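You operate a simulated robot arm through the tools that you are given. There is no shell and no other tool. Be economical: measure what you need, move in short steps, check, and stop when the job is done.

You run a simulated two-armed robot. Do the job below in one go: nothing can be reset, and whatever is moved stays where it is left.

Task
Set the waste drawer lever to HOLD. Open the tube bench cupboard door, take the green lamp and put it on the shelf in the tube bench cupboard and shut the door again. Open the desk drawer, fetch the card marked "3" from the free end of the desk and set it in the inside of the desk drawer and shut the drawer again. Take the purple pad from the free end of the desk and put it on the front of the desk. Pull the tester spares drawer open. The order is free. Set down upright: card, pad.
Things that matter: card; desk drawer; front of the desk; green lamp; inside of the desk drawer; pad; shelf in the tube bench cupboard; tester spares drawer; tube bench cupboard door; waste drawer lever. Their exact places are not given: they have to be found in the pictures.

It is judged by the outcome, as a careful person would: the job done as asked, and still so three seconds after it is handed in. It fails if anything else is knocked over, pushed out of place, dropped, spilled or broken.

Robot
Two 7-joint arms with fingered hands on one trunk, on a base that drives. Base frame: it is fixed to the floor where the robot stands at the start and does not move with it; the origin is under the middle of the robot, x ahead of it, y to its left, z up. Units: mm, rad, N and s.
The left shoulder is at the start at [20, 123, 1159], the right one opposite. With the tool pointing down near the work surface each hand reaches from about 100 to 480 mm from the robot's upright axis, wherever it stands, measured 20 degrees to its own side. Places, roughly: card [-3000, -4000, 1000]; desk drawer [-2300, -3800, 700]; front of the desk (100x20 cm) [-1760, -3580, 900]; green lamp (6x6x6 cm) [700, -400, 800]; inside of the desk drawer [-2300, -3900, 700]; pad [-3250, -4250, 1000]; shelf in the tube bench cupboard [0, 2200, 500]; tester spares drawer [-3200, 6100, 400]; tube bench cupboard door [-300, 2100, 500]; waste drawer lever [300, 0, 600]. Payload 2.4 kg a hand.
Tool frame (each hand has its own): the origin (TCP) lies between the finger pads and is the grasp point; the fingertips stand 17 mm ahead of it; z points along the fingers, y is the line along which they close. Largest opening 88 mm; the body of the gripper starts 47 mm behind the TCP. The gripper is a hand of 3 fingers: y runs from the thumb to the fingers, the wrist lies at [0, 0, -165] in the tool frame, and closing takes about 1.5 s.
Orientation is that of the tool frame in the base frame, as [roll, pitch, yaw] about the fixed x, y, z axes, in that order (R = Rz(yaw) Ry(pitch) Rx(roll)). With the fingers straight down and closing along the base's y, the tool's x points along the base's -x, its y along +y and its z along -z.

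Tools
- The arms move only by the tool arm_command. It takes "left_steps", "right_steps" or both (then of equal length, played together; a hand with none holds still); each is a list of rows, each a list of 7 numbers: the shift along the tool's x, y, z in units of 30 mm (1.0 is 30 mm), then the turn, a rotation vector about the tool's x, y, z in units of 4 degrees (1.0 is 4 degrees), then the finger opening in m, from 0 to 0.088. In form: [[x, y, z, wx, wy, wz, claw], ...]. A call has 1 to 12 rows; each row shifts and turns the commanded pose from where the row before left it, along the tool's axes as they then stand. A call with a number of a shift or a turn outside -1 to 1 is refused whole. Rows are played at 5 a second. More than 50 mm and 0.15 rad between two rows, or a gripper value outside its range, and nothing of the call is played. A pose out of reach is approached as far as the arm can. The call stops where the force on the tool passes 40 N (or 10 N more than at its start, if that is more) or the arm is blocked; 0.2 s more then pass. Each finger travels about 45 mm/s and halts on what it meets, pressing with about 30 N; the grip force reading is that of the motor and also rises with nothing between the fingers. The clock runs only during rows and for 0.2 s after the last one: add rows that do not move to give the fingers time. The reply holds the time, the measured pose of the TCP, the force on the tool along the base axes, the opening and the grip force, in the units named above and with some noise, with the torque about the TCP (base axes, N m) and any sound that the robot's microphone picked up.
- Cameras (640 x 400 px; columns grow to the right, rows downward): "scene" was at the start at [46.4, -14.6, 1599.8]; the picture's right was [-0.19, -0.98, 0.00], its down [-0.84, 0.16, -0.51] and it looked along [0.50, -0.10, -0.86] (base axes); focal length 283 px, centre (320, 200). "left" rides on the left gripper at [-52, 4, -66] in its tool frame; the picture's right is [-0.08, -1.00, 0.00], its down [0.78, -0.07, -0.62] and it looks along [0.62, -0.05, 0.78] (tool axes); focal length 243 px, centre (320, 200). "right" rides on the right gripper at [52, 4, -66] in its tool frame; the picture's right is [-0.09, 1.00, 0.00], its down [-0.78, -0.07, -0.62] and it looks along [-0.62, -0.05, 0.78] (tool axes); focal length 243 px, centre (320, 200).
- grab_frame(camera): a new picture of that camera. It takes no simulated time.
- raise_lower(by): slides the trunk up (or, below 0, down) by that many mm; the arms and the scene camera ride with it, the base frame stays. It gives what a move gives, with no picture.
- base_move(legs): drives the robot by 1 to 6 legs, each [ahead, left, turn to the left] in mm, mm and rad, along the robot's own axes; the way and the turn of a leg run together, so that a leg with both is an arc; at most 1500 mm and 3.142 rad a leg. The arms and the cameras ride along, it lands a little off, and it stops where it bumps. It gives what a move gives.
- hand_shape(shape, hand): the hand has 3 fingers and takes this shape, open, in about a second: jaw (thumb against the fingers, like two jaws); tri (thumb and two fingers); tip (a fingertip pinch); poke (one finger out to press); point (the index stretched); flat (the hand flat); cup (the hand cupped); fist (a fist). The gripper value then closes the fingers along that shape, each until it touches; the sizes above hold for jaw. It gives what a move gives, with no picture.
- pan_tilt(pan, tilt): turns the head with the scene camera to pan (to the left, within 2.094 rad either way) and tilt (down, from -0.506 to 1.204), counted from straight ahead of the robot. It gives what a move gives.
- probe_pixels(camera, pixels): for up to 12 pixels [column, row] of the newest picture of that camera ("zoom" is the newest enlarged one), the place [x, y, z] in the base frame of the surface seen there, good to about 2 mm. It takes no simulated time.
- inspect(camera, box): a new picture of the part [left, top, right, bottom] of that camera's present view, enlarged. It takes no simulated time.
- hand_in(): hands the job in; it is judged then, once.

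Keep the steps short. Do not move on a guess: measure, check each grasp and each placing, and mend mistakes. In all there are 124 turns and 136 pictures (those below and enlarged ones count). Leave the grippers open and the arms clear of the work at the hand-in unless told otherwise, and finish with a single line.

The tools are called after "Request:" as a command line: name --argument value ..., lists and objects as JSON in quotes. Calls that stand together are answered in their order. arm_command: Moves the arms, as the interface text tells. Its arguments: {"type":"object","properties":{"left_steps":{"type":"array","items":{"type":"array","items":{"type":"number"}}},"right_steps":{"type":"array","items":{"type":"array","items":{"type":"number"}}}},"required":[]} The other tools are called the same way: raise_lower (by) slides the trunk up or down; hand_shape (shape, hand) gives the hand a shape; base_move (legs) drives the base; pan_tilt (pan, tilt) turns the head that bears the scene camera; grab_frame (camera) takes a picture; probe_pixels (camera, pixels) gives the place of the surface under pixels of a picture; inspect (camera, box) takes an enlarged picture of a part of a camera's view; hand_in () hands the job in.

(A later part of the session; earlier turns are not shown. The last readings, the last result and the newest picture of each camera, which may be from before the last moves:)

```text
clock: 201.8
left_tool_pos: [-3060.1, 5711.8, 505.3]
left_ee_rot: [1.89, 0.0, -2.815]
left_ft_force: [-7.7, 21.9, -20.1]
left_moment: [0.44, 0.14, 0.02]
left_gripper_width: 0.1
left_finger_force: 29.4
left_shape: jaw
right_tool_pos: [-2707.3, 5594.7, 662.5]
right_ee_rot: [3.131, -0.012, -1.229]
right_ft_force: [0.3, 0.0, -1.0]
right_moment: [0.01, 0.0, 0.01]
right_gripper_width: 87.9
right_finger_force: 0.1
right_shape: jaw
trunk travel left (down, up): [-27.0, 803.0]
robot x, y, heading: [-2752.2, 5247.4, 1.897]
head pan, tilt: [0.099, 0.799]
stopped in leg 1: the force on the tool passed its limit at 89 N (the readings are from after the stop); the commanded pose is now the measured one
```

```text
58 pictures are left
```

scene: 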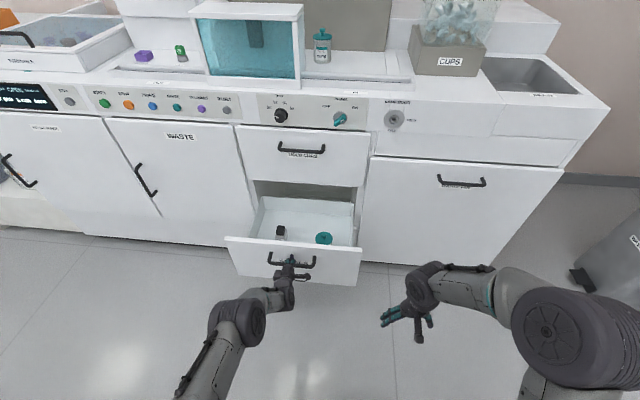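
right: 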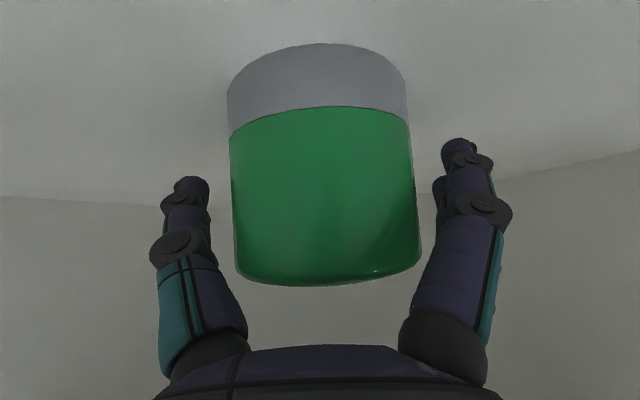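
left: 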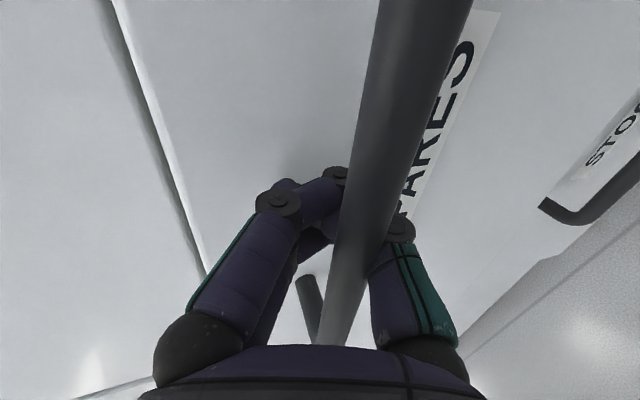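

The drawer is at its end stop, about 240 mm out. I'll open the hand and withdraw straight back.

Request:
arm_command --left_steps '[[0, 0.05, 0.12, 0, 0, 0, 0.03], [0, 0, 0, 0, 0, 0, 0.088], [0, 0, 0, 0, 0, 0, 0.088], [0, 0, 0, 0, 0, 0, 0.088], [0, 0, 0, 0, 0, 0, 0.088], [0, 0, 0, 0, 0, 0, 0.088], [0, 0, 0, 0, 0, 0, 0.088], [0, -0.2, -0.63, 0, 0, 0, 0.088], [0, -0.258, -0.793, 0, 0, 0, 0.088], [0, -0.258, -0.793, 0, 0, 0, 0.088]]'

Request:
grab_frame --camera "scene"

```text
clock: 203.9
left_tool_pos: [-3040.2, 5647.3, 507.6]
left_ee_rot: [1.885, 0.0, -2.815]
left_ft_force: [-0.8, 0.0, -0.9]
left_moment: [0.01, 0.0, 0.0]
left_gripper_width: 87.8
left_finger_force: 0.1
left_shape: jaw
right_tool_pos: [-2707.3, 5592.2, 661.9]
right_ee_rot: [3.132, -0.009, -1.227]
right_ft_force: [-0.5, -0.2, 0.4]
right_moment: [0.01, -0.02, 0.03]
right_gripper_width: 87.9
right_finger_force: 0.2
right_shape: jaw
trunk travel left (down, up): [-27.0, 803.0]
robot x, y, heading: [-2752.2, 5248.3, 1.894]
head pan, tilt: [0.099, 0.799]
```

```text
57 pictures are left
```

scene: 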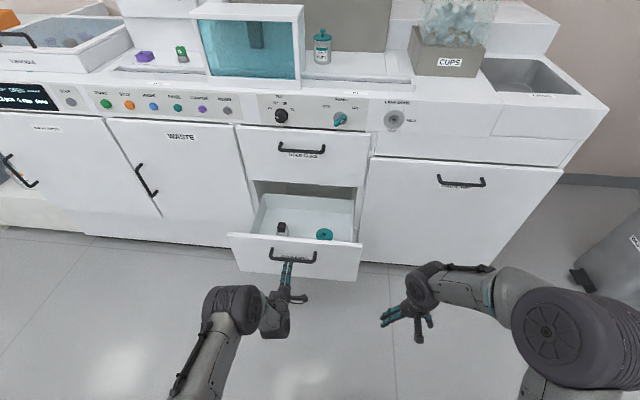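

The drawer stays open and the hand is clear. I'll fold the left arm back (keeping the roll for the desk drawer handle), raise the trunk and retrace my path.

Request:
arm_command --left_steps '[[0, 0.212, -0.472, 1, 0, 0, 0.088], [0, 0.179, -0.485, 1, 0, 0, 0.088], [0, 0.145, -0.497, 1, 0, 0, 0.088], [0, 0.11, -0.506, 1, 0, 0, 0.088], [0, 0.074, -0.512, 1, 0, 0, 0.088], [0, 0.038, -0.516, 1, 0, 0, 0.088], [0, 0.002, -0.517, 1, 0, 0, 0.088], [0, -0.034, -0.516, 1, 0, 0, 0.088], [0, -0.07, -0.513, 1, 0, 0, 0.088]]'

Request:
arm_command --left_steps '[[0, -0.105, -0.507, 1, 0, 0, 0.088], [0, -0.14, -0.498, 1, 0, 0, 0.088], [0, -0.175, -0.487, 1, 0, 0, 0.088], [0, -0.208, -0.474, 1, 0, 0, 0.088], [0, -0.241, -0.458, 1, 0, 0, 0.088], [0, -0.272, -0.44, 1, 0, 0, 0.088], [0, -0.302, -0.42, 1, 0, 0, 0.088], [0, -0.331, -0.398, 1, 0, 0, 0.088], [0, -0.358, -0.374, 1, 0, 0, 0.088]]'

Request:
raise_lower --by 330

Request:
base_move --legs '[[0, -530, 0], [-600, 0, 0]]'

```text
clock: 205.9
left_tool_pos: [-3005.5, 5548.7, 600.9]
left_ee_rot: [2.514, -0.001, -2.816]
left_ft_force: [-0.4, 0.2, -0.2]
left_moment: [0.01, 0.02, -0.01]
left_gripper_width: 87.7
left_finger_force: 0.0
left_shape: jaw
right_tool_pos: [-2706.8, 5592.1, 662.5]
right_ee_rot: [3.132, -0.009, -1.229]
right_ft_force: [0.0, 0.5, -0.4]
right_moment: [-0.01, 0.0, 0.02]
right_gripper_width: 87.9
right_finger_force: 0.0
right_shape: jaw
trunk travel left (down, up): [-27.0, 803.0]
robot x, y, heading: [-2751.4, 5247.2, 1.896]
head pan, tilt: [0.099, 0.799]
```

```text
clock: 207.9
left_tool_pos: [-2973.2, 5450.9, 697.0]
left_ee_rot: [-3.139, -0.001, -2.815]
left_ft_force: [-0.3, 0.0, 0.1]
left_moment: [-0.02, 0.02, 0.0]
left_gripper_width: 88.1
left_finger_force: 0.1
left_shape: jaw
right_tool_pos: [-2707.4, 5592.9, 662.0]
right_ee_rot: [3.13, -0.01, -1.228]
right_ft_force: [0.3, 0.7, 0.5]
right_moment: [-0.03, 0.0, 0.01]
right_gripper_width: 88.0
right_finger_force: 0.1
right_shape: jaw
trunk travel left (down, up): [-27.0, 803.0]
robot x, y, heading: [-2756.6, 5249.6, 1.899]
head pan, tilt: [0.099, 0.799]
```

```text
clock: 211.2
left_tool_pos: [-2973.9, 5451.1, 1026.1]
left_ee_rot: [3.141, -0.001, -2.816]
left_ft_force: [0.0, -1.0, -0.4]
left_moment: [-0.01, -0.01, 0.0]
left_gripper_width: 87.8
left_finger_force: 0.1
left_shape: jaw
right_tool_pos: [-2707.2, 5593.0, 992.1]
right_ee_rot: [3.132, -0.01, -1.229]
right_ft_force: [0.5, -0.9, 0.3]
right_moment: [-0.01, 0.02, 0.0]
right_gripper_width: 87.7
right_finger_force: 0.1
right_shape: jaw
trunk travel left (down, up): [-357.0, 473.0]
robot x, y, heading: [-2755.7, 5249.7, 1.896]
head pan, tilt: [0.099, 0.799]
```

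```text
clock: 217.3
left_tool_pos: [-2283.7, 5046.6, 1025.8]
left_ee_rot: [-3.141, 0.0, -2.824]
left_ft_force: [-0.2, -0.6, -0.3]
left_moment: [-0.04, -0.01, 0.01]
left_gripper_width: 87.8
left_finger_force: 0.0
left_shape: jaw
right_tool_pos: [-2015.5, 5186.2, 992.2]
right_ee_rot: [3.132, -0.01, -1.235]
right_ft_force: [0.2, 0.7, -0.1]
right_moment: [-0.02, -0.01, -0.01]
right_gripper_width: 87.7
right_finger_force: 0.1
right_shape: jaw
trunk travel left (down, up): [-357.0, 473.0]
robot x, y, heading: [-2065.1, 4842.5, 1.883]
head pan, tilt: [0.099, 0.799]
```

I'll retrace between the stool and the partition, then go back down the aisle.

Request:
base_move --legs '[[-488, 138, 0.014], [-245, 303, 0], [-1190, 0, 0], [-1000, -250, 0]]'

Request:
base_move --legs '[[0, 0, -2.3]]'

Request:
pan_tilt --pan -0.5 --tilt 0.35

Request:
grab_frame --camera "scene"

```text
clock: 232.8
left_tool_pos: [-1514.4, 2228.9, 1026.3]
left_ee_rot: [3.141, 0.0, -2.795]
left_ft_force: [-0.1, 0.0, -0.3]
left_moment: [0.04, -0.02, 0.01]
left_gripper_width: 87.9
left_finger_force: 0.0
left_shape: jaw
right_tool_pos: [-1251.7, 2374.8, 993.4]
right_ee_rot: [3.131, -0.008, -1.211]
right_ft_force: [-0.5, 0.4, -0.3]
right_moment: [-0.02, 0.04, -0.02]
right_gripper_width: 88.0
right_finger_force: 0.1
right_shape: jaw
trunk travel left (down, up): [-357.0, 473.0]
robot x, y, heading: [-1291.7, 2027.8, 1.92]
head pan, tilt: [0.099, 0.799]
```

```text
clock: 238.6
left_tool_pos: [-993.6, 2070.5, 1026.5]
left_ee_rot: [-3.141, -0.001, 1.199]
left_ft_force: [-0.3, 1.1, 0.0]
left_moment: [0.02, -0.01, 0.0]
left_gripper_width: 88.1
left_finger_force: 0.1
left_shape: jaw
right_tool_pos: [-1056.1, 1775.2, 991.7]
right_ee_rot: [3.132, -0.009, 2.787]
right_ft_force: [0.5, 0.1, -0.8]
right_moment: [0.03, 0.0, -0.01]
right_gripper_width: 87.8
right_finger_force: 0.1
right_shape: jaw
trunk travel left (down, up): [-357.0, 473.0]
robot x, y, heading: [-1292.1, 2030.1, -0.37]
head pan, tilt: [0.099, 0.799]
```

```text
clock: 239.6
left_tool_pos: [-994.2, 2070.0, 1026.5]
left_ee_rot: [3.14, 0.001, 1.201]
left_ft_force: [-0.1, 0.2, 0.2]
left_moment: [-0.01, 0.02, -0.04]
left_gripper_width: 88.2
left_finger_force: 0.1
left_shape: jaw
right_tool_pos: [-1056.1, 1774.6, 993.1]
right_ee_rot: [3.132, -0.01, 2.787]
right_ft_force: [0.2, 0.5, -0.4]
right_moment: [0.03, 0.0, -0.01]
right_gripper_width: 87.9
right_finger_force: 0.0
right_shape: jaw
trunk travel left (down, up): [-357.0, 473.0]
robot x, y, heading: [-1286.4, 2031.3, -0.372]
head pan, tilt: [-0.499, 0.351]
```

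```text
56 pictures are left
```

scene: 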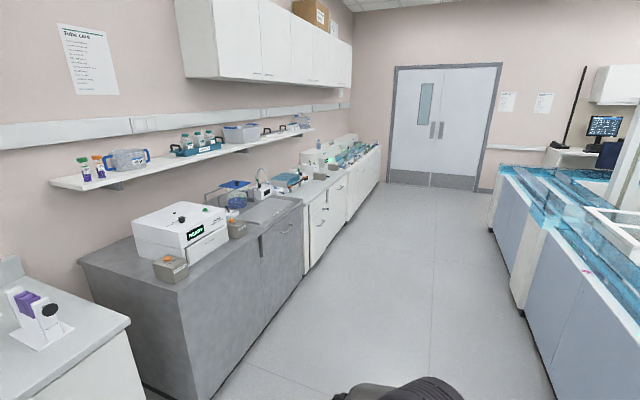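

The desk with a monitor is at the far right, past the tanks' end. I'll turn down the aisle and drive.

Request:
probe_pixels --camera "scene" --pixels '[[492, 230], [518, 310], [490, 195], [445, 187], [600, 128], [565, 158], [350, 215]]'

Request:
base_move --legs '[[0, 0, -0.873], [1400, -250, 0], [1400, 0, 0]]'

Request:
pan_tilt --pan -0.5 --tilt 0.4

Request:
grab_frame --camera "scene"

```text
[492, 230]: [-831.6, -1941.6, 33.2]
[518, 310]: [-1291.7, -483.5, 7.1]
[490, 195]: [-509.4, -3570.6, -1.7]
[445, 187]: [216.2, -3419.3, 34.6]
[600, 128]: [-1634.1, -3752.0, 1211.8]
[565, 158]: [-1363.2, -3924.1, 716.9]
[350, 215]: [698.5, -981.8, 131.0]
```

```text
clock: 255.6
left_tool_pos: [-413.5, -902.8, 1027.2]
left_ee_rot: [-3.141, 0.0, 0.328]
left_ft_force: [-1.5, -0.2, 0.1]
left_moment: [0.0, 0.01, 0.02]
left_gripper_width: 87.9
left_finger_force: 0.0
left_shape: jaw
right_tool_pos: [-680.5, -1046.2, 992.2]
right_ee_rot: [3.131, -0.008, 1.914]
right_ft_force: [-0.6, 0.4, 0.1]
right_moment: [-0.01, 0.0, 0.02]
right_gripper_width: 87.8
right_finger_force: 0.1
right_shape: jaw
trunk travel left (down, up): [-357.0, 473.0]
robot x, y, heading: [-634.1, -703.4, -1.246]
head pan, tilt: [-0.499, 0.351]
```

```text
clock: 256.2
left_tool_pos: [-414.6, -904.1, 1025.5]
left_ee_rot: [-3.141, 0.0, 0.325]
left_ft_force: [0.9, 0.4, -0.8]
left_moment: [0.01, -0.02, 0.03]
left_gripper_width: 87.9
left_finger_force: 0.0
left_shape: jaw
right_tool_pos: [-679.7, -1045.0, 993.3]
right_ee_rot: [3.132, -0.01, 1.916]
right_ft_force: [1.5, 0.1, 0.3]
right_moment: [0.01, 0.01, 0.0]
right_gripper_width: 88.0
right_finger_force: 0.0
right_shape: jaw
trunk travel left (down, up): [-357.0, 473.0]
robot x, y, heading: [-633.8, -702.2, -1.246]
head pan, tilt: [-0.499, 0.4]
```

```text
55 pictures are left
```

scene: 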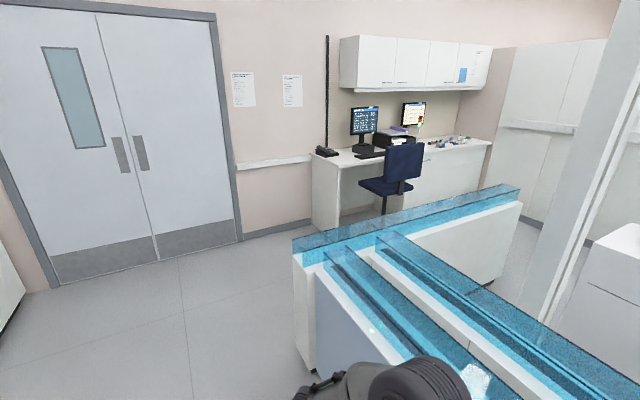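

The desk with a chair is beyond the tank end. I'll measure the tank end, desk corners and chair.

Request:
probe_pixels --camera "scene" --pixels '[[300, 370], [298, 262], [518, 208], [320, 228], [330, 158], [490, 146], [385, 212], [400, 160], [400, 195], [460, 180], [450, 145], [250, 235]]'

Request:
inspect --camera "scene" --box '[300, 90, 500, 220]'

```text
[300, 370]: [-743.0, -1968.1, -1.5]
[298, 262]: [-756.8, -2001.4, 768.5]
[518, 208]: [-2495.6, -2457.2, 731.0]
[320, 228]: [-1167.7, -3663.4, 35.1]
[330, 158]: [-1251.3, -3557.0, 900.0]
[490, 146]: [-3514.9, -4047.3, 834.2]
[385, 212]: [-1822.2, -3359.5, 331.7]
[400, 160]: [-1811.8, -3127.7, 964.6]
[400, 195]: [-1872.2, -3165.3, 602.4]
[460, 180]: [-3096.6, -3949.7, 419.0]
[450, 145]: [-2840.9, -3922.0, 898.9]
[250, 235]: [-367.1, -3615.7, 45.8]
```

```text
3.08 times, centred on (400, 155) of scene
```

zoom: 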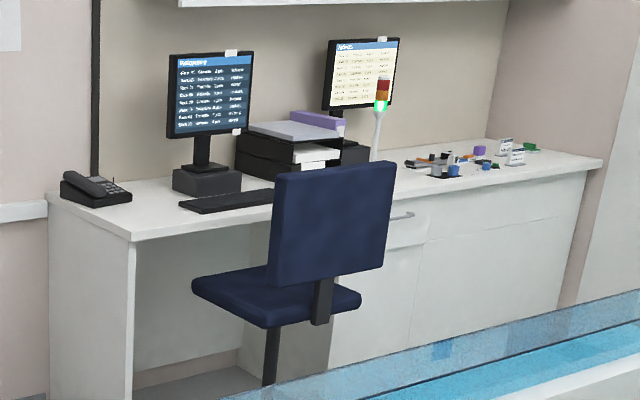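

The tanks end about 700 mm from the chair back, so the passage is narrow. I'll raise the trunk 80 mm, drive forward 1500 mm and look at the gap and my own base.

Request:
raise_lower --by 80

Request:
base_move --legs '[[1490, 0, 0]]'

Request:
pan_tilt --pan 0 --tilt 1.2

Request:
grab_frame --camera "scene"

Request:
probe_pixels --camera "scene" --pixels '[[315, 250], [315, 265], [315, 280], [270, 290], [260, 310], [380, 300], [315, 240]]'

Request:
pan_tilt --pan -1.3 --tilt 0.6

Request:
grab_frame --camera "scene"

```text
clock: 257.4
left_tool_pos: [-414.9, -903.1, 1106.5]
left_ee_rot: [3.141, 0.0, 0.328]
left_ft_force: [-0.5, -0.8, 0.6]
left_moment: [-0.01, -0.01, 0.04]
left_gripper_width: 88.0
left_finger_force: 0.1
left_shape: jaw
right_tool_pos: [-679.0, -1045.9, 1073.2]
right_ee_rot: [3.13, -0.009, 1.914]
right_ft_force: [0.4, 1.1, -0.5]
right_moment: [-0.05, -0.03, 0.0]
right_gripper_width: 88.1
right_finger_force: 0.1
right_shape: jaw
trunk travel left (down, up): [-437.0, 393.0]
robot x, y, heading: [-634.2, -698.1, -1.245]
head pan, tilt: [-0.499, 0.4]
```

```text
clock: 264.7
left_tool_pos: [75.2, -2308.4, 1106.0]
left_ee_rot: [-3.14, -0.001, 0.338]
left_ft_force: [0.3, 0.0, -0.3]
left_moment: [0.01, -0.02, 0.01]
left_gripper_width: 88.1
left_finger_force: 0.1
left_shape: jaw
right_tool_pos: [-189.6, -2454.0, 1072.8]
right_ee_rot: [3.13, -0.009, 1.928]
right_ft_force: [0.6, 0.0, 0.4]
right_moment: [-0.04, -0.05, -0.02]
right_gripper_width: 88.0
right_finger_force: 0.1
right_shape: jaw
trunk travel left (down, up): [-437.0, 393.0]
robot x, y, heading: [-145.2, -2108.6, -1.232]
head pan, tilt: [-0.499, 0.4]
```

```text
clock: 265.9
left_tool_pos: [73.9, -2308.8, 1106.1]
left_ee_rot: [3.142, -0.001, 0.338]
left_ft_force: [0.2, -0.3, -0.1]
left_moment: [0.05, -0.01, -0.01]
left_gripper_width: 88.0
left_finger_force: 0.1
left_shape: jaw
right_tool_pos: [-191.1, -2453.7, 1072.1]
right_ee_rot: [3.131, -0.007, 1.927]
right_ft_force: [0.2, 0.3, 0.4]
right_moment: [0.01, -0.03, 0.04]
right_gripper_width: 87.7
right_finger_force: 0.0
right_shape: jaw
trunk travel left (down, up): [-437.0, 393.0]
robot x, y, heading: [-148.8, -2107.8, -1.227]
head pan, tilt: [0.0, 1.201]
```

```text
53 pictures are left
```

scene: 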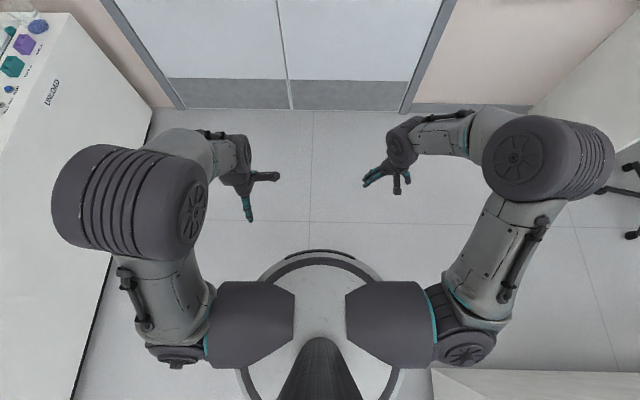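

```text
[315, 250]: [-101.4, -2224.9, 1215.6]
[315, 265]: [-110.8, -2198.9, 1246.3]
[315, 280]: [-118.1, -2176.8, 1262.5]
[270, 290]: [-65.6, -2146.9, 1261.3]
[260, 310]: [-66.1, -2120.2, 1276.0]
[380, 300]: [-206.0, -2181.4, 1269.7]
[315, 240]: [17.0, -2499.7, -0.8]
```

```text
clock: 267.3
left_tool_pos: [74.7, -2307.3, 1105.3]
left_ee_rot: [-3.141, -0.001, 0.338]
left_ft_force: [0.5, 0.4, 0.0]
left_moment: [0.01, 0.01, 0.01]
left_gripper_width: 87.8
left_finger_force: 0.0
left_shape: jaw
right_tool_pos: [-188.7, -2453.4, 1072.7]
right_ee_rot: [3.132, -0.01, 1.925]
right_ft_force: [-0.4, 1.0, 0.0]
right_moment: [-0.01, 0.02, 0.01]
right_gripper_width: 87.8
right_finger_force: 0.1
right_shape: jaw
trunk travel left (down, up): [-437.0, 393.0]
robot x, y, heading: [-146.1, -2108.6, -1.236]
head pan, tilt: [-1.3, 0.6]
```

```text
52 pictures are left
```

scene: 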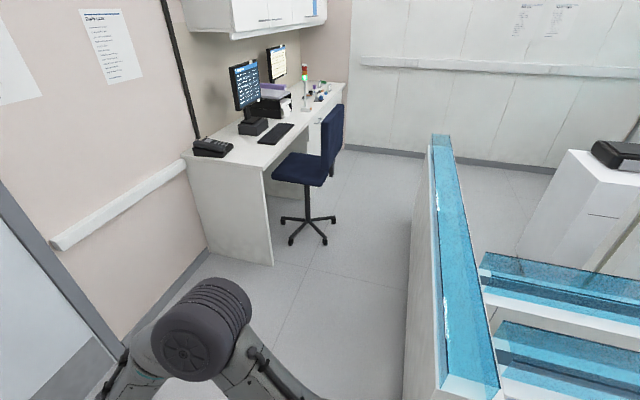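

Clear view of the corridor between chair and tank end. I'll measure both sides.

Request:
probe_pixels --camera "scene" --pixels '[[407, 320], [414, 200], [325, 240], [334, 218], [336, 130], [338, 160], [271, 262], [262, 166], [342, 95], [432, 140], [292, 242], [330, 185]]'

Request:
inspect --camera "scene" --box '[180, 40, 380, 180]'

```text
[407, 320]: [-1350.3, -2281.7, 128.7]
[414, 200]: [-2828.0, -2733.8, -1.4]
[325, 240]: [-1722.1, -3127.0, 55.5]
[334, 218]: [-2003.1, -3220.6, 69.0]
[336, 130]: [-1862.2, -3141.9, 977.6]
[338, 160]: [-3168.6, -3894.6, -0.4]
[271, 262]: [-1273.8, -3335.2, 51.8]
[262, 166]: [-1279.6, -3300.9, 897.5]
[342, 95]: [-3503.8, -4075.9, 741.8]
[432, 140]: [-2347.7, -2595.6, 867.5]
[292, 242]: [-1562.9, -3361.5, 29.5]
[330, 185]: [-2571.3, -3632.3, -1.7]
```

```text
2.86 times, centred on (280, 110) of scene
```

zoom: 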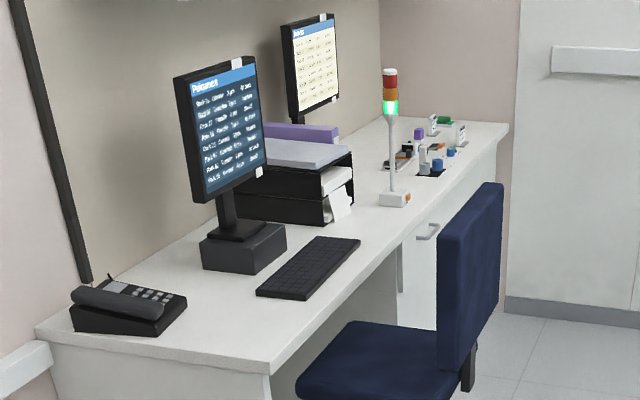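

The gap runs from v≈345 (chair) to v≈990 (tank), about 640 mm, and my base is about 480 mm wide. I'll line up on the centre line, slide right 1150 mm and then check position.

Request:
base_move --legs '[[95, 0, -0.009], [0, -1200, 0]]'

Request:
pan_tilt --pan -0.9 --tilt 0.8

Request:
grab_frame --camera "scene"

```text
clock: 274.2
left_tool_pos: [-1036.8, -2791.0, 1106.6]
left_ee_rot: [-3.141, 0.0, 0.331]
left_ft_force: [-0.3, -0.2, 0.7]
left_moment: [0.01, 0.01, 0.01]
left_gripper_width: 87.7
left_finger_force: 0.1
left_shape: jaw
right_tool_pos: [-1300.4, -2932.7, 1071.8]
right_ee_rot: [3.132, -0.009, 1.918]
right_ft_force: [-0.2, 0.0, 0.2]
right_moment: [0.01, -0.05, -0.01]
right_gripper_width: 88.0
right_finger_force: 0.1
right_shape: jaw
trunk travel left (down, up): [-437.0, 393.0]
robot x, y, heading: [-1253.9, -2587.1, -1.242]
head pan, tilt: [-1.3, 0.6]
```

```text
clock: 275.0
left_tool_pos: [-1036.2, -2790.2, 1106.6]
left_ee_rot: [3.141, 0.0, 0.33]
left_ft_force: [-0.7, -0.4, 0.8]
left_moment: [0.01, 0.01, -0.03]
left_gripper_width: 87.9
left_finger_force: 0.1
left_shape: jaw
right_tool_pos: [-1300.4, -2931.5, 1072.3]
right_ee_rot: [3.133, -0.009, 1.919]
right_ft_force: [0.5, -0.8, 0.9]
right_moment: [0.05, 0.0, 0.0]
right_gripper_width: 88.0
right_finger_force: 0.1
right_shape: jaw
trunk travel left (down, up): [-437.0, 393.0]
robot x, y, heading: [-1254.4, -2588.2, -1.242]
head pan, tilt: [-0.901, 0.799]
```

```text
50 pictures are left
```

scene: 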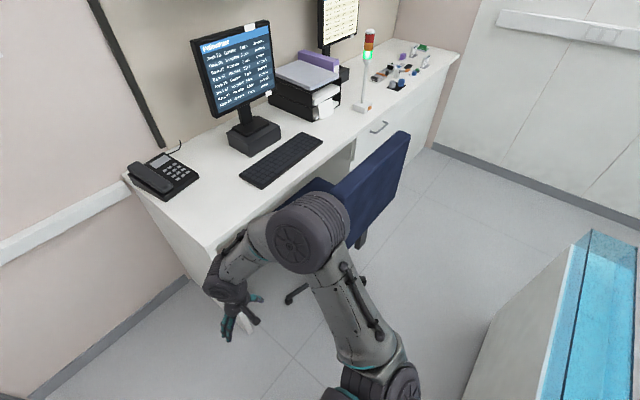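

On the centre line (v=666). I'll slide right another 1350 mm past the chair.

Request:
base_move --legs '[[0, -1350, 0]]'

Request:
pan_tilt --pan -0.3 --tilt 0.75

Request:
grab_frame --camera "scene"

```text
clock: 281.7
left_tool_pos: [-2299.9, -3220.5, 1106.3]
left_ee_rot: [3.142, 0.001, 0.329]
left_ft_force: [0.5, -0.3, 0.4]
left_moment: [-0.01, 0.02, -0.02]
left_gripper_width: 87.8
left_finger_force: 0.0
left_shape: jaw
right_tool_pos: [-2565.3, -3363.7, 1072.3]
right_ee_rot: [3.131, -0.009, 1.915]
right_ft_force: [-0.4, 0.1, 0.0]
right_moment: [-0.02, 0.01, 0.01]
right_gripper_width: 88.0
right_finger_force: 0.0
right_shape: jaw
trunk travel left (down, up): [-437.0, 393.0]
robot x, y, heading: [-2520.3, -3017.3, -1.236]
head pan, tilt: [-0.901, 0.799]
```

```text
clock: 282.7
left_tool_pos: [-2299.6, -3220.2, 1105.5]
left_ee_rot: [3.141, -0.002, 0.33]
left_ft_force: [-0.2, -0.2, 0.4]
left_moment: [0.0, 0.03, 0.0]
left_gripper_width: 88.0
left_finger_force: 0.1
left_shape: jaw
right_tool_pos: [-2563.4, -3363.7, 1072.0]
right_ee_rot: [3.131, -0.01, 1.915]
right_ft_force: [0.8, 0.2, 0.8]
right_moment: [0.0, -0.02, 0.01]
right_gripper_width: 87.7
right_finger_force: 0.1
right_shape: jaw
trunk travel left (down, up): [-437.0, 393.0]
robot x, y, heading: [-2516.0, -3017.9, -1.242]
head pan, tilt: [-0.3, 0.75]
```

```text
49 pictures are left
```

scene: 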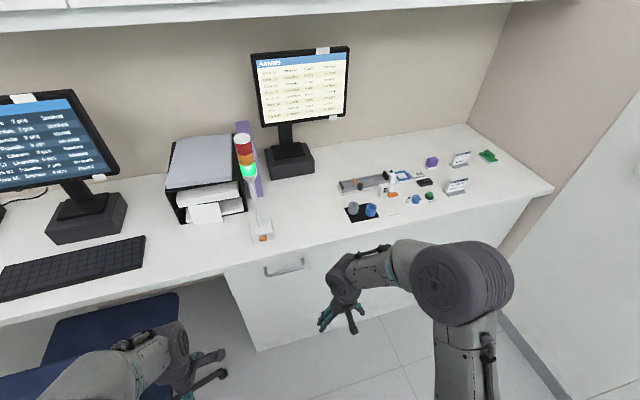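

I can see the drawer handle at (285,267) and the small items near (430,170). I'll zoom on both.

Request:
inspect --camera "scene" --box '[330, 130, 510, 240]'

Request:
probe_pixels --camera "scene" --pixels '[[456, 186], [452, 192], [462, 182], [460, 158], [432, 162], [432, 158], [285, 270], [267, 270], [303, 264], [285, 285], [440, 220], [416, 200]]'

```text
3.56 times, centred on (420, 185) of scene
```

zoom: 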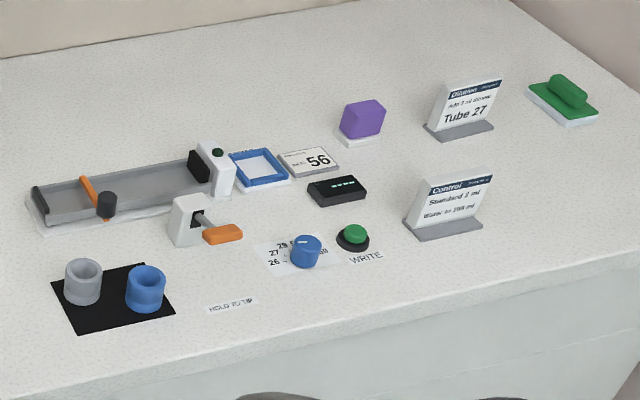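

```text
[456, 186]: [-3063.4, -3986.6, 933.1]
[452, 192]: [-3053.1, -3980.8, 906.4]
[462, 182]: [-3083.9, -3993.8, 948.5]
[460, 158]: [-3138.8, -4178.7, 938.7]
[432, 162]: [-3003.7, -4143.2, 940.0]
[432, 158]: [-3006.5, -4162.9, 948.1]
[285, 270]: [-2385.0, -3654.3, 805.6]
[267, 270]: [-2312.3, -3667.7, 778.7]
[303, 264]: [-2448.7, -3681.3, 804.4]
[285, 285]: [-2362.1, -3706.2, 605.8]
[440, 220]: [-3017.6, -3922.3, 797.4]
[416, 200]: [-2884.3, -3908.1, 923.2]
```

The signs carry text and there's a purple block. I need a closer look to tell which is the "3" card and which is the purple pad. I'll zoom tighter.

Request:
inspect --camera "scene" --box '[440, 145, 504, 185]'

Request:
inspect --camera "scene" --box '[380, 145, 444, 210]'

Request:
inspect --camera "scene" --box '[160, 110, 280, 250]'

Request:
probe_pixels --camera "scene" --pixels '[[488, 156], [487, 152], [405, 174], [246, 160], [250, 190]]'

```text
10.00 times, centred on (472, 165) of scene
```

zoom: 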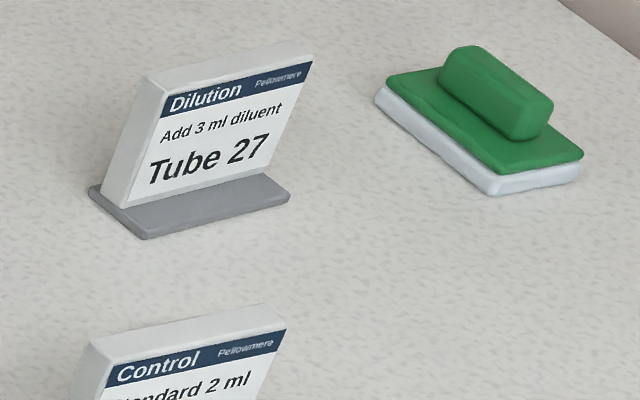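

```text
6.15 times, centred on (412, 178) of scene
```

zoom: 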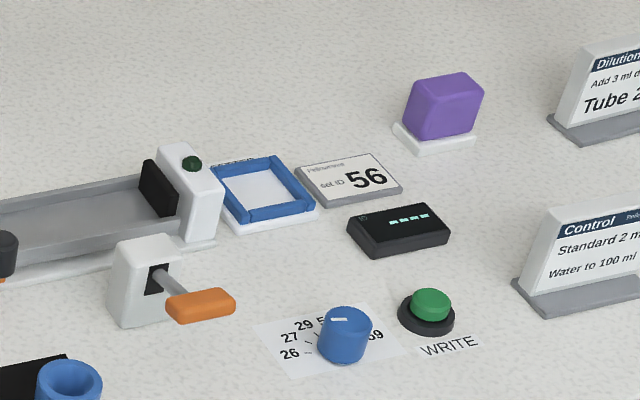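

```text
2.86 times, centred on (220, 180) of scene
```

zoom: 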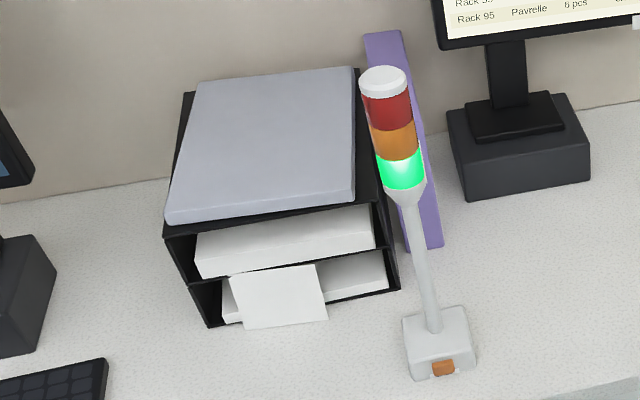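

```text
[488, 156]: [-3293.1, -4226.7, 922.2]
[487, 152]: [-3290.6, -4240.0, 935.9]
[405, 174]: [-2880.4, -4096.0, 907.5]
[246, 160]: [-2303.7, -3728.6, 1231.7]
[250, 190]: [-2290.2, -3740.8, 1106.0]
```

The Dilution card reads "Add 3 ml diluent", so that's the card marked 3; the Control card reads 2 ml. The purple block on a white base is the pad, while the other pad is green. The desk drawer comes first, so I'll zoom on its handle.

Request:
inspect --camera "scene" --box '[210, 230, 350, 350]'

```text
3.33 times, centred on (280, 290) of scene
```

zoom: 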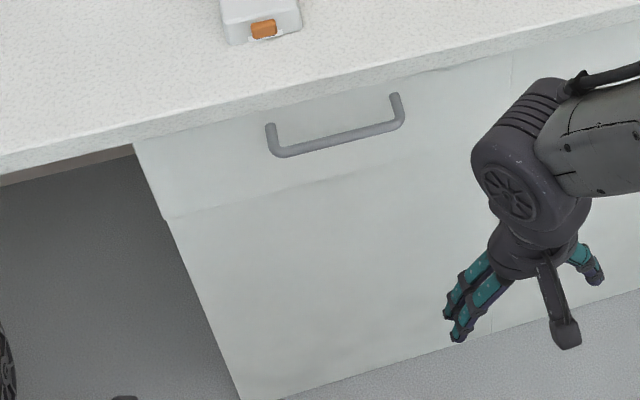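

Request:
probe_pixels --camera "zoom" --pixels '[[280, 152], [340, 138], [398, 124], [170, 214], [300, 185], [136, 146], [300, 95], [340, 108], [510, 60], [512, 100]]'

```text
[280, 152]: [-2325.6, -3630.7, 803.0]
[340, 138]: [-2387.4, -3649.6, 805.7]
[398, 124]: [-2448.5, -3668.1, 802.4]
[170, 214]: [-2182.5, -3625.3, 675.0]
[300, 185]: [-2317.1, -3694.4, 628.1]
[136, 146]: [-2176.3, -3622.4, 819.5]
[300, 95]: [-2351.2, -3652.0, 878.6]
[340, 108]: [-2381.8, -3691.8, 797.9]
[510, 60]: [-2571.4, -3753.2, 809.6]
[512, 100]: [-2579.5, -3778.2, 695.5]
```

The drawer bar's centre is [-2388,-3650,804]. I'll drive 100 mm forward and 233 mm right, lower the trunk 135 mm, and tilt the rolled left hand to a point 75 mm before the bar.

Request:
base_move --legs '[[0, -233, 0], [100, 0, 0]]'

Request:
raise_lower --by -135

Request:
arm_command --left_steps '[[0.018, 0.376, 0.311, -1, 0, 0, 0.06], [0.018, 0.353, 0.336, -1, 0, 0, 0.06], [0.018, 0.329, 0.36, -1, 0, 0, 0.06], [0.018, 0.303, 0.382, -1, 0, 0, 0.06], [0.018, 0.276, 0.403, -1, 0, 0, 0.06], [0.018, 0.247, 0.421, -1, 0, 0, 0.06], [0.018, 0.217, 0.437, -1, 0, 0, 0.06], [0.018, 0.186, 0.451, -1, 0, 0, 0.06], [0.018, 0.154, 0.463, -1, 0, 0, 0.06]]'

Request:
arm_command --left_steps '[[0.018, 0.121, 0.473, -1, 0, 0, 0.06], [0.018, 0.088, 0.48, -1, 0, 0, 0.06], [0.018, 0.054, 0.485, -1, 0, 0, 0.06], [0.018, 0.02, 0.488, -1, 0, 0, 0.06], [0.018, -0.014, 0.488, -1, 0, 0, 0.06], [0.018, -0.048, 0.486, -1, 0, 0, 0.06], [0.018, -0.081, 0.481, -1, 0, 0, 0.06], [0.018, -0.115, 0.474, -1, 0, 0, 0.06], [0.018, -0.147, 0.465, -1, 0, 0, 0.06]]'

Request:
grab_frame --camera "left"

Request:
grab_frame --camera "scene"

```text
clock: 285.2
left_tool_pos: [-2490.3, -3393.4, 1105.3]
left_ee_rot: [-3.138, -0.001, 0.328]
left_ft_force: [-0.2, 0.1, 0.2]
left_moment: [0.0, -0.01, -0.01]
left_gripper_width: 88.0
left_finger_force: 0.1
left_shape: jaw
right_tool_pos: [-2757.0, -3536.6, 1071.5]
right_ee_rot: [3.13, -0.011, 1.914]
right_ft_force: [-0.2, 0.0, -0.4]
right_moment: [0.0, 0.01, -0.03]
right_gripper_width: 87.7
right_finger_force: 0.0
right_shape: jaw
trunk travel left (down, up): [-437.0, 393.0]
robot x, y, heading: [-2711.0, -3191.6, -1.245]
head pan, tilt: [-0.3, 0.75]
```

```text
clock: 286.9
left_tool_pos: [-2490.5, -3392.1, 971.3]
left_ee_rot: [-3.141, -0.001, 0.328]
left_ft_force: [-0.1, 0.3, 1.1]
left_moment: [-0.03, -0.04, 0.0]
left_gripper_width: 87.8
left_finger_force: 0.0
left_shape: jaw
right_tool_pos: [-2756.7, -3533.9, 936.9]
right_ee_rot: [3.132, -0.009, 1.916]
right_ft_force: [1.1, -0.6, 0.0]
right_moment: [0.03, 0.01, 0.0]
right_gripper_width: 87.9
right_finger_force: 0.1
right_shape: jaw
trunk travel left (down, up): [-302.0, 528.0]
robot x, y, heading: [-2716.3, -3190.4, -1.242]
head pan, tilt: [-0.3, 0.75]
```

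```text
clock: 288.9
left_tool_pos: [-2454.4, -3486.2, 887.0]
left_ee_rot: [2.513, -0.001, 0.326]
left_ft_force: [-1.2, -0.5, -0.3]
left_moment: [-0.01, 0.02, 0.0]
left_gripper_width: 60.3
left_finger_force: 0.1
left_shape: jaw
right_tool_pos: [-2756.3, -3535.0, 937.0]
right_ee_rot: [3.13, -0.009, 1.914]
right_ft_force: [0.1, -0.2, -1.1]
right_moment: [0.01, 0.02, 0.0]
right_gripper_width: 88.1
right_finger_force: 0.2
right_shape: jaw
trunk travel left (down, up): [-302.0, 528.0]
robot x, y, heading: [-2713.7, -3188.5, -1.248]
head pan, tilt: [-0.3, 0.75]
```

```text
clock: 290.9
left_tool_pos: [-2416.2, -3581.4, 801.9]
left_ee_rot: [1.884, -0.002, 0.329]
left_ft_force: [-0.2, -0.1, -0.4]
left_moment: [0.01, -0.01, -0.02]
left_gripper_width: 60.2
left_finger_force: 0.2
left_shape: jaw
right_tool_pos: [-2756.5, -3533.6, 937.4]
right_ee_rot: [3.132, -0.01, 1.916]
right_ft_force: [0.2, -0.8, -0.2]
right_moment: [0.05, -0.02, -0.01]
right_gripper_width: 87.6
right_finger_force: 0.1
right_shape: jaw
trunk travel left (down, up): [-302.0, 528.0]
robot x, y, heading: [-2715.2, -3189.9, -1.245]
head pan, tilt: [-0.3, 0.75]
```

```text
43 pictures are left
```

left: 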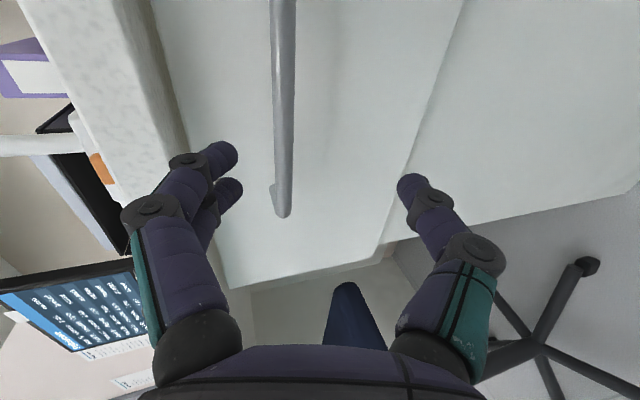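

```text
42 pictures are left
```

scene: 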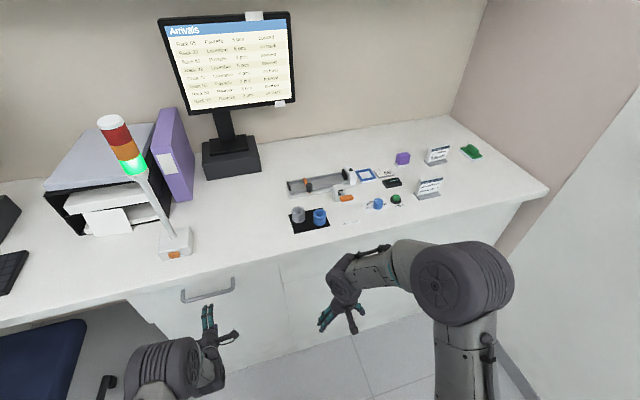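

Aligned. I'll advance 75 mm and close on the bar, then pull back 120 mm.

Request:
arm_command --left_steps '[[0.04, 0.26, 0.793, 0, 0, 0, 0.06], [0.04, 0.26, 0.793, 0, 0, 0, 0.06], [0.04, 0.26, 0.76, 0, 0, 0, 0.06], [0, 0, 0, 0, 0, 0, 0.03], [0, 0, 0, 0, 0, 0, 0.0], [0, 0, 0, 0, 0, 0, 0.0], [0, 0, 0, 0, 0, 0, 0.0], [0, 0, 0, 0, 0, 0, 0.0], [0, 0, 0, 0, 0, 0, 0.0]]'

Request:
base_move --legs '[[-120, 0, 0]]'

Request:
grab_frame --camera "scene"

```text
clock: 292.9
left_tool_pos: [-2390.1, -3649.3, 800.6]
left_ee_rot: [1.888, -0.001, 0.326]
left_ft_force: [-1.3, -0.3, -10.9]
left_moment: [-0.09, -0.02, -0.06]
left_gripper_width: 0.0
left_finger_force: 30.2
left_shape: jaw
right_tool_pos: [-2756.2, -3534.8, 937.4]
right_ee_rot: [3.132, -0.009, 1.915]
right_ft_force: [-0.1, -0.5, 0.1]
right_moment: [0.0, -0.01, 0.01]
right_gripper_width: 88.0
right_finger_force: 0.0
right_shape: jaw
trunk travel left (down, up): [-302.0, 528.0]
robot x, y, heading: [-2712.7, -3189.4, -1.242]
head pan, tilt: [-0.3, 0.75]
```

```text
clock: 294.1
left_tool_pos: [-2427.3, -3537.1, 803.3]
left_ee_rot: [1.888, 0.002, 0.329]
left_ft_force: [4.6, 2.4, -17.7]
left_moment: [-0.1, -0.09, -0.05]
left_gripper_width: 0.0
left_finger_force: 30.1
left_shape: jaw
right_tool_pos: [-2794.2, -3420.8, 938.2]
right_ee_rot: [3.133, -0.008, 1.915]
right_ft_force: [-1.1, 0.2, 0.1]
right_moment: [0.01, -0.04, 0.03]
right_gripper_width: 88.0
right_finger_force: 0.1
right_shape: jaw
trunk travel left (down, up): [-302.0, 528.0]
robot x, y, heading: [-2750.3, -3077.4, -1.244]
head pan, tilt: [-0.3, 0.75]
```

```text
41 pictures are left
```

scene: 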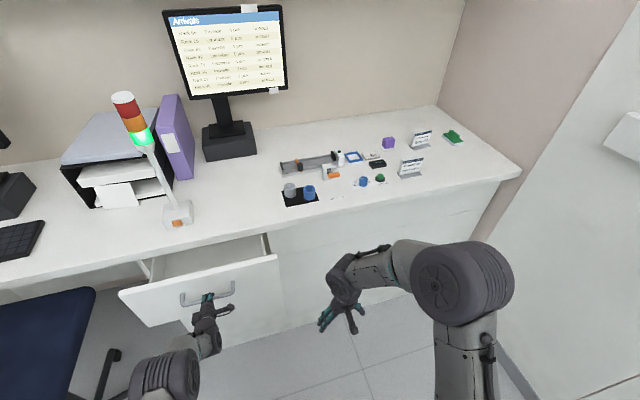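

The drawer opens. Another 90 mm, then release.

Request:
base_move --legs '[[-90, 0, 0]]'

Request:
arm_command --left_steps '[[0, 0.02, 0.06, 0, 0, 0, 0.03], [0, 0, 0, 0, 0, 0, 0.06], [0, 0, 0, 0, 0, 0, 0.07], [0, 0, 0, 0, 0, 0, 0.07], [0, 0, 0, 0, 0, 0, 0.07], [0, 0, 0, 0, 0, 0, 0.07], [0, -0.2, -0.63, 0, 0, 0, 0.07], [0, -0.258, -0.793, 0, 0, 0, 0.07], [0, -0.258, -0.793, 0, 0, 0, 0.07], [0, -0.258, -0.793, 0, 0, 0, 0.07]]'

Request:
grab_frame --camera "scene"

```text
clock: 295.2
left_tool_pos: [-2454.9, -3451.1, 802.4]
left_ee_rot: [1.889, 0.0, 0.328]
left_ft_force: [4.6, 2.2, -15.2]
left_moment: [-0.11, -0.06, -0.06]
left_gripper_width: 0.0
left_finger_force: 29.9
left_shape: jaw
right_tool_pos: [-2822.4, -3337.6, 936.2]
right_ee_rot: [3.133, -0.008, 1.914]
right_ft_force: [-0.1, -0.4, -0.1]
right_moment: [0.01, -0.01, 0.01]
right_gripper_width: 87.8
right_finger_force: 0.0
right_shape: jaw
trunk travel left (down, up): [-302.0, 528.0]
robot x, y, heading: [-2777.3, -2992.9, -1.242]
head pan, tilt: [-0.3, 0.75]
```

```text
clock: 297.4
left_tool_pos: [-2485.6, -3363.4, 802.5]
left_ee_rot: [1.889, -0.001, 0.327]
left_ft_force: [-0.5, -0.5, -0.6]
left_moment: [0.0, -0.01, 0.03]
left_gripper_width: 70.1
left_finger_force: 0.0
left_shape: jaw
right_tool_pos: [-2822.2, -3337.4, 936.8]
right_ee_rot: [3.132, -0.008, 1.915]
right_ft_force: [-1.1, 1.1, -0.1]
right_moment: [0.0, 0.03, -0.01]
right_gripper_width: 88.0
right_finger_force: 0.1
right_shape: jaw
trunk travel left (down, up): [-302.0, 528.0]
robot x, y, heading: [-2773.5, -2994.5, -1.244]
head pan, tilt: [-0.3, 0.75]
```

```text
40 pictures are left
```

scene: 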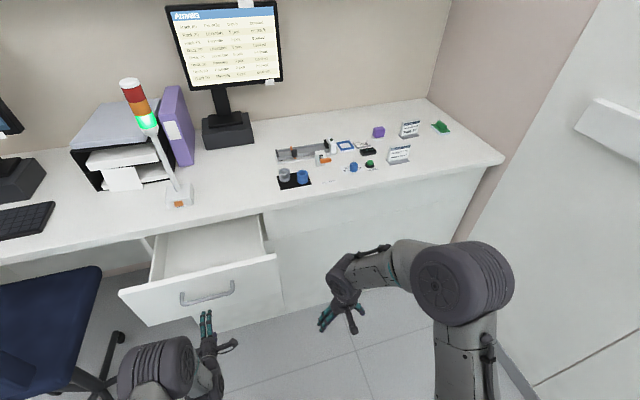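

The drawer is open about 200 mm. I'll probe its inside and the card's geometry, then fold the left arm back and raise the trunk.

Request:
probe_pixels --camera "scene" --pixels '[[210, 245], [200, 262], [205, 283], [262, 240], [272, 256], [155, 265], [124, 292], [240, 240], [180, 250]]'

Request:
arm_command --left_steps '[[0, 0.179, -0.485, 1, 0, 0, 0.088], [0, 0.147, -0.465, 1, 0, 0, 0.088], [0, 0.115, -0.474, 1, 0, 0, 0.088], [0, 0.081, -0.481, 1, 0, 0, 0.088], [0, 0.048, -0.486, 1, 0, 0, 0.088], [0, 0.014, -0.488, 1, 0, 0, 0.088], [0, -0.02, -0.488, 1, 0, 0, 0.088], [0, -0.054, -0.485, 1, 0, 0, 0.088], [0, -0.088, -0.48, 1, 0, 0, 0.088]]'

Request:
arm_command --left_steps '[[0, -0.121, -0.473, 1, 0, 0, 0.088], [0, -0.154, -0.463, 1, 0, 0, 0.088], [0, -0.186, -0.451, 1, 0, 0, 0.088], [0, -0.217, -0.437, 1, 0, 0, 0.088], [0, 0, -0.421, 1, 0, 0, 0.088], [0, 0, -0.403, 1, 0, 0, 0.088], [0, 0, -0.382, 1, 0, 0, 0.088], [0, 0, -0.36, 1, 0, 0, 0.088], [0, 0, -0.336, 1, 0, 0, 0.088]]'

Request:
raise_lower --by 100

Request:
base_move --legs '[[0, -540, 0], [350, 0, 0]]'

Request:
pan_tilt --pan -0.25 --tilt 0.85

Request:
grab_frame --camera "scene"

```text
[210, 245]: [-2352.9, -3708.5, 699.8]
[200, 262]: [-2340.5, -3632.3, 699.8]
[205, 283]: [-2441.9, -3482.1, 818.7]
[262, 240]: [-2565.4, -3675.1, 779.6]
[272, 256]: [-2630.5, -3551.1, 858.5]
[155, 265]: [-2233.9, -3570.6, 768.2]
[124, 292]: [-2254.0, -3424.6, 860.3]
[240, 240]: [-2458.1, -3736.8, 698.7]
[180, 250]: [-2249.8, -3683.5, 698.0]
```

```text
clock: 299.4
left_tool_pos: [-2519.1, -3267.3, 886.8]
left_ee_rot: [2.518, 0.0, 0.329]
left_ft_force: [0.2, 0.1, -0.2]
left_moment: [0.02, -0.01, 0.01]
left_gripper_width: 87.9
left_finger_force: 0.2
left_shape: jaw
right_tool_pos: [-2823.6, -3337.4, 937.0]
right_ee_rot: [3.131, -0.007, 1.914]
right_ft_force: [-0.7, -0.1, 0.7]
right_moment: [0.02, -0.02, 0.02]
right_gripper_width: 87.8
right_finger_force: 0.0
right_shape: jaw
trunk travel left (down, up): [-302.0, 528.0]
robot x, y, heading: [-2776.2, -2993.7, -1.244]
head pan, tilt: [-0.3, 0.75]
```

```text
clock: 301.4
left_tool_pos: [-2537.3, -3213.8, 980.5]
left_ee_rot: [-3.136, 0.001, 0.328]
left_ft_force: [-0.8, -0.4, 0.2]
left_moment: [0.01, 0.01, 0.04]
left_gripper_width: 87.8
left_finger_force: 0.2
left_shape: jaw
right_tool_pos: [-2823.4, -3337.2, 936.8]
right_ee_rot: [3.13, -0.009, 1.913]
right_ft_force: [0.9, -0.3, 0.2]
right_moment: [0.0, -0.01, 0.03]
right_gripper_width: 87.8
right_finger_force: 0.0
right_shape: jaw
trunk travel left (down, up): [-302.0, 528.0]
robot x, y, heading: [-2775.7, -2995.1, -1.249]
head pan, tilt: [-0.3, 0.75]
```

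```text
clock: 302.7
left_tool_pos: [-2537.8, -3213.1, 1080.8]
left_ee_rot: [-3.138, -0.001, 0.328]
left_ft_force: [-0.1, 0.3, 0.0]
left_moment: [-0.02, 0.0, 0.0]
left_gripper_width: 87.7
left_finger_force: 0.0
left_shape: jaw
right_tool_pos: [-2823.6, -3337.0, 1037.4]
right_ee_rot: [3.13, -0.008, 1.915]
right_ft_force: [0.6, 0.0, 0.3]
right_moment: [-0.01, -0.02, 0.01]
right_gripper_width: 88.0
right_finger_force: 0.1
right_shape: jaw
trunk travel left (down, up): [-402.0, 428.0]
robot x, y, heading: [-2777.8, -2991.9, -1.247]
head pan, tilt: [-0.3, 0.75]
```

```text
clock: 307.7
left_tool_pos: [-2935.9, -3719.1, 1079.9]
left_ee_rot: [-3.135, 0.0, 0.321]
left_ft_force: [0.7, 0.0, 0.4]
left_moment: [-0.02, 0.0, 0.0]
left_gripper_width: 88.0
left_finger_force: 0.0
left_shape: jaw
right_tool_pos: [-3221.2, -3839.7, 1036.0]
right_ee_rot: [3.13, -0.008, 1.907]
right_ft_force: [0.7, -0.2, -0.5]
right_moment: [0.01, 0.03, 0.0]
right_gripper_width: 87.9
right_finger_force: 0.1
right_shape: jaw
trunk travel left (down, up): [-402.0, 428.0]
robot x, y, heading: [-3176.3, -3495.2, -1.245]
head pan, tilt: [-0.3, 0.75]
```

```text
clock: 308.4
left_tool_pos: [-2936.2, -3717.9, 1081.1]
left_ee_rot: [-3.138, 0.001, 0.321]
left_ft_force: [-0.5, 0.4, -0.4]
left_moment: [0.03, 0.01, 0.02]
left_gripper_width: 88.1
left_finger_force: 0.2
left_shape: jaw
right_tool_pos: [-3222.5, -3839.3, 1036.2]
right_ee_rot: [3.132, -0.008, 1.907]
right_ft_force: [-0.6, -0.3, 0.4]
right_moment: [0.03, 0.06, -0.01]
right_gripper_width: 87.5
right_finger_force: 0.1
right_shape: jaw
trunk travel left (down, up): [-402.0, 428.0]
robot x, y, heading: [-3171.6, -3495.3, -1.253]
head pan, tilt: [-0.25, 0.85]
```

```text
39 pictures are left
```

scene: 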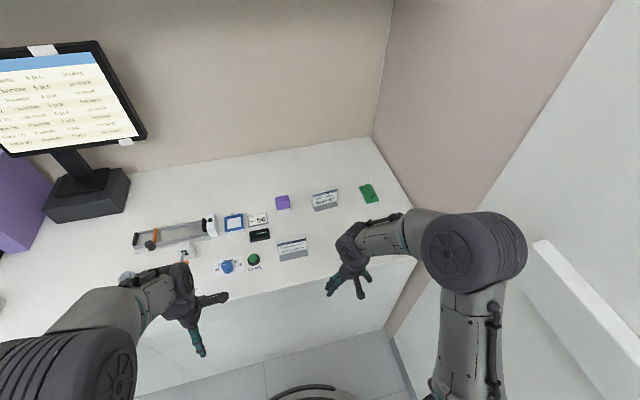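

The drawer floor is z 700 and the rim z 860, with an opening of about 175 mm. Now I'll zoom on the cards and pad for exact geometry.

Request:
inspect --camera "scene" --box '[240, 170, 390, 270]'

```text
4.00 times, centred on (315, 220) of scene
```

zoom: 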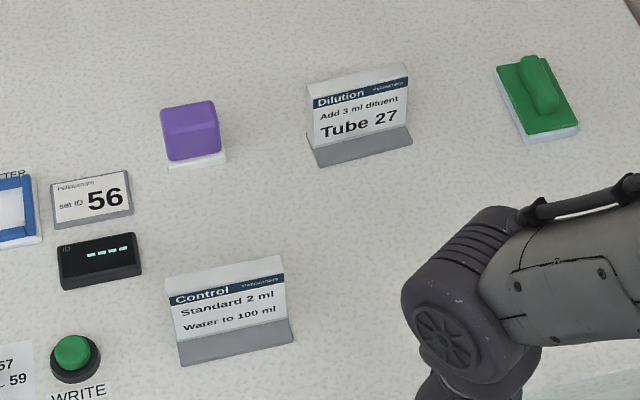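

Confirmed: the Dilution card reads 3 ml. I'll probe the card's edges and the pad.

Request:
probe_pixels --camera "zoom" --pixels '[[312, 84], [404, 68], [318, 92], [404, 76], [320, 160], [408, 141], [312, 140], [360, 130], [165, 108], [214, 104], [190, 125], [195, 163]]'

```text
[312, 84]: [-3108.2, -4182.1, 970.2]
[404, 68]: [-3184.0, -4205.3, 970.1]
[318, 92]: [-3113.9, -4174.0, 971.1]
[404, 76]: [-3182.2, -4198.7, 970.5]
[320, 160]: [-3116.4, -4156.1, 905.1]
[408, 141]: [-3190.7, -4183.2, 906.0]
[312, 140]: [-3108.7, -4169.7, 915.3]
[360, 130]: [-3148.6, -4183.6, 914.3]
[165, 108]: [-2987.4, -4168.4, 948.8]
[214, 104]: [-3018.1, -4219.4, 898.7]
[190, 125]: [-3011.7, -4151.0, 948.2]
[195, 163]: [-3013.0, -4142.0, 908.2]
```

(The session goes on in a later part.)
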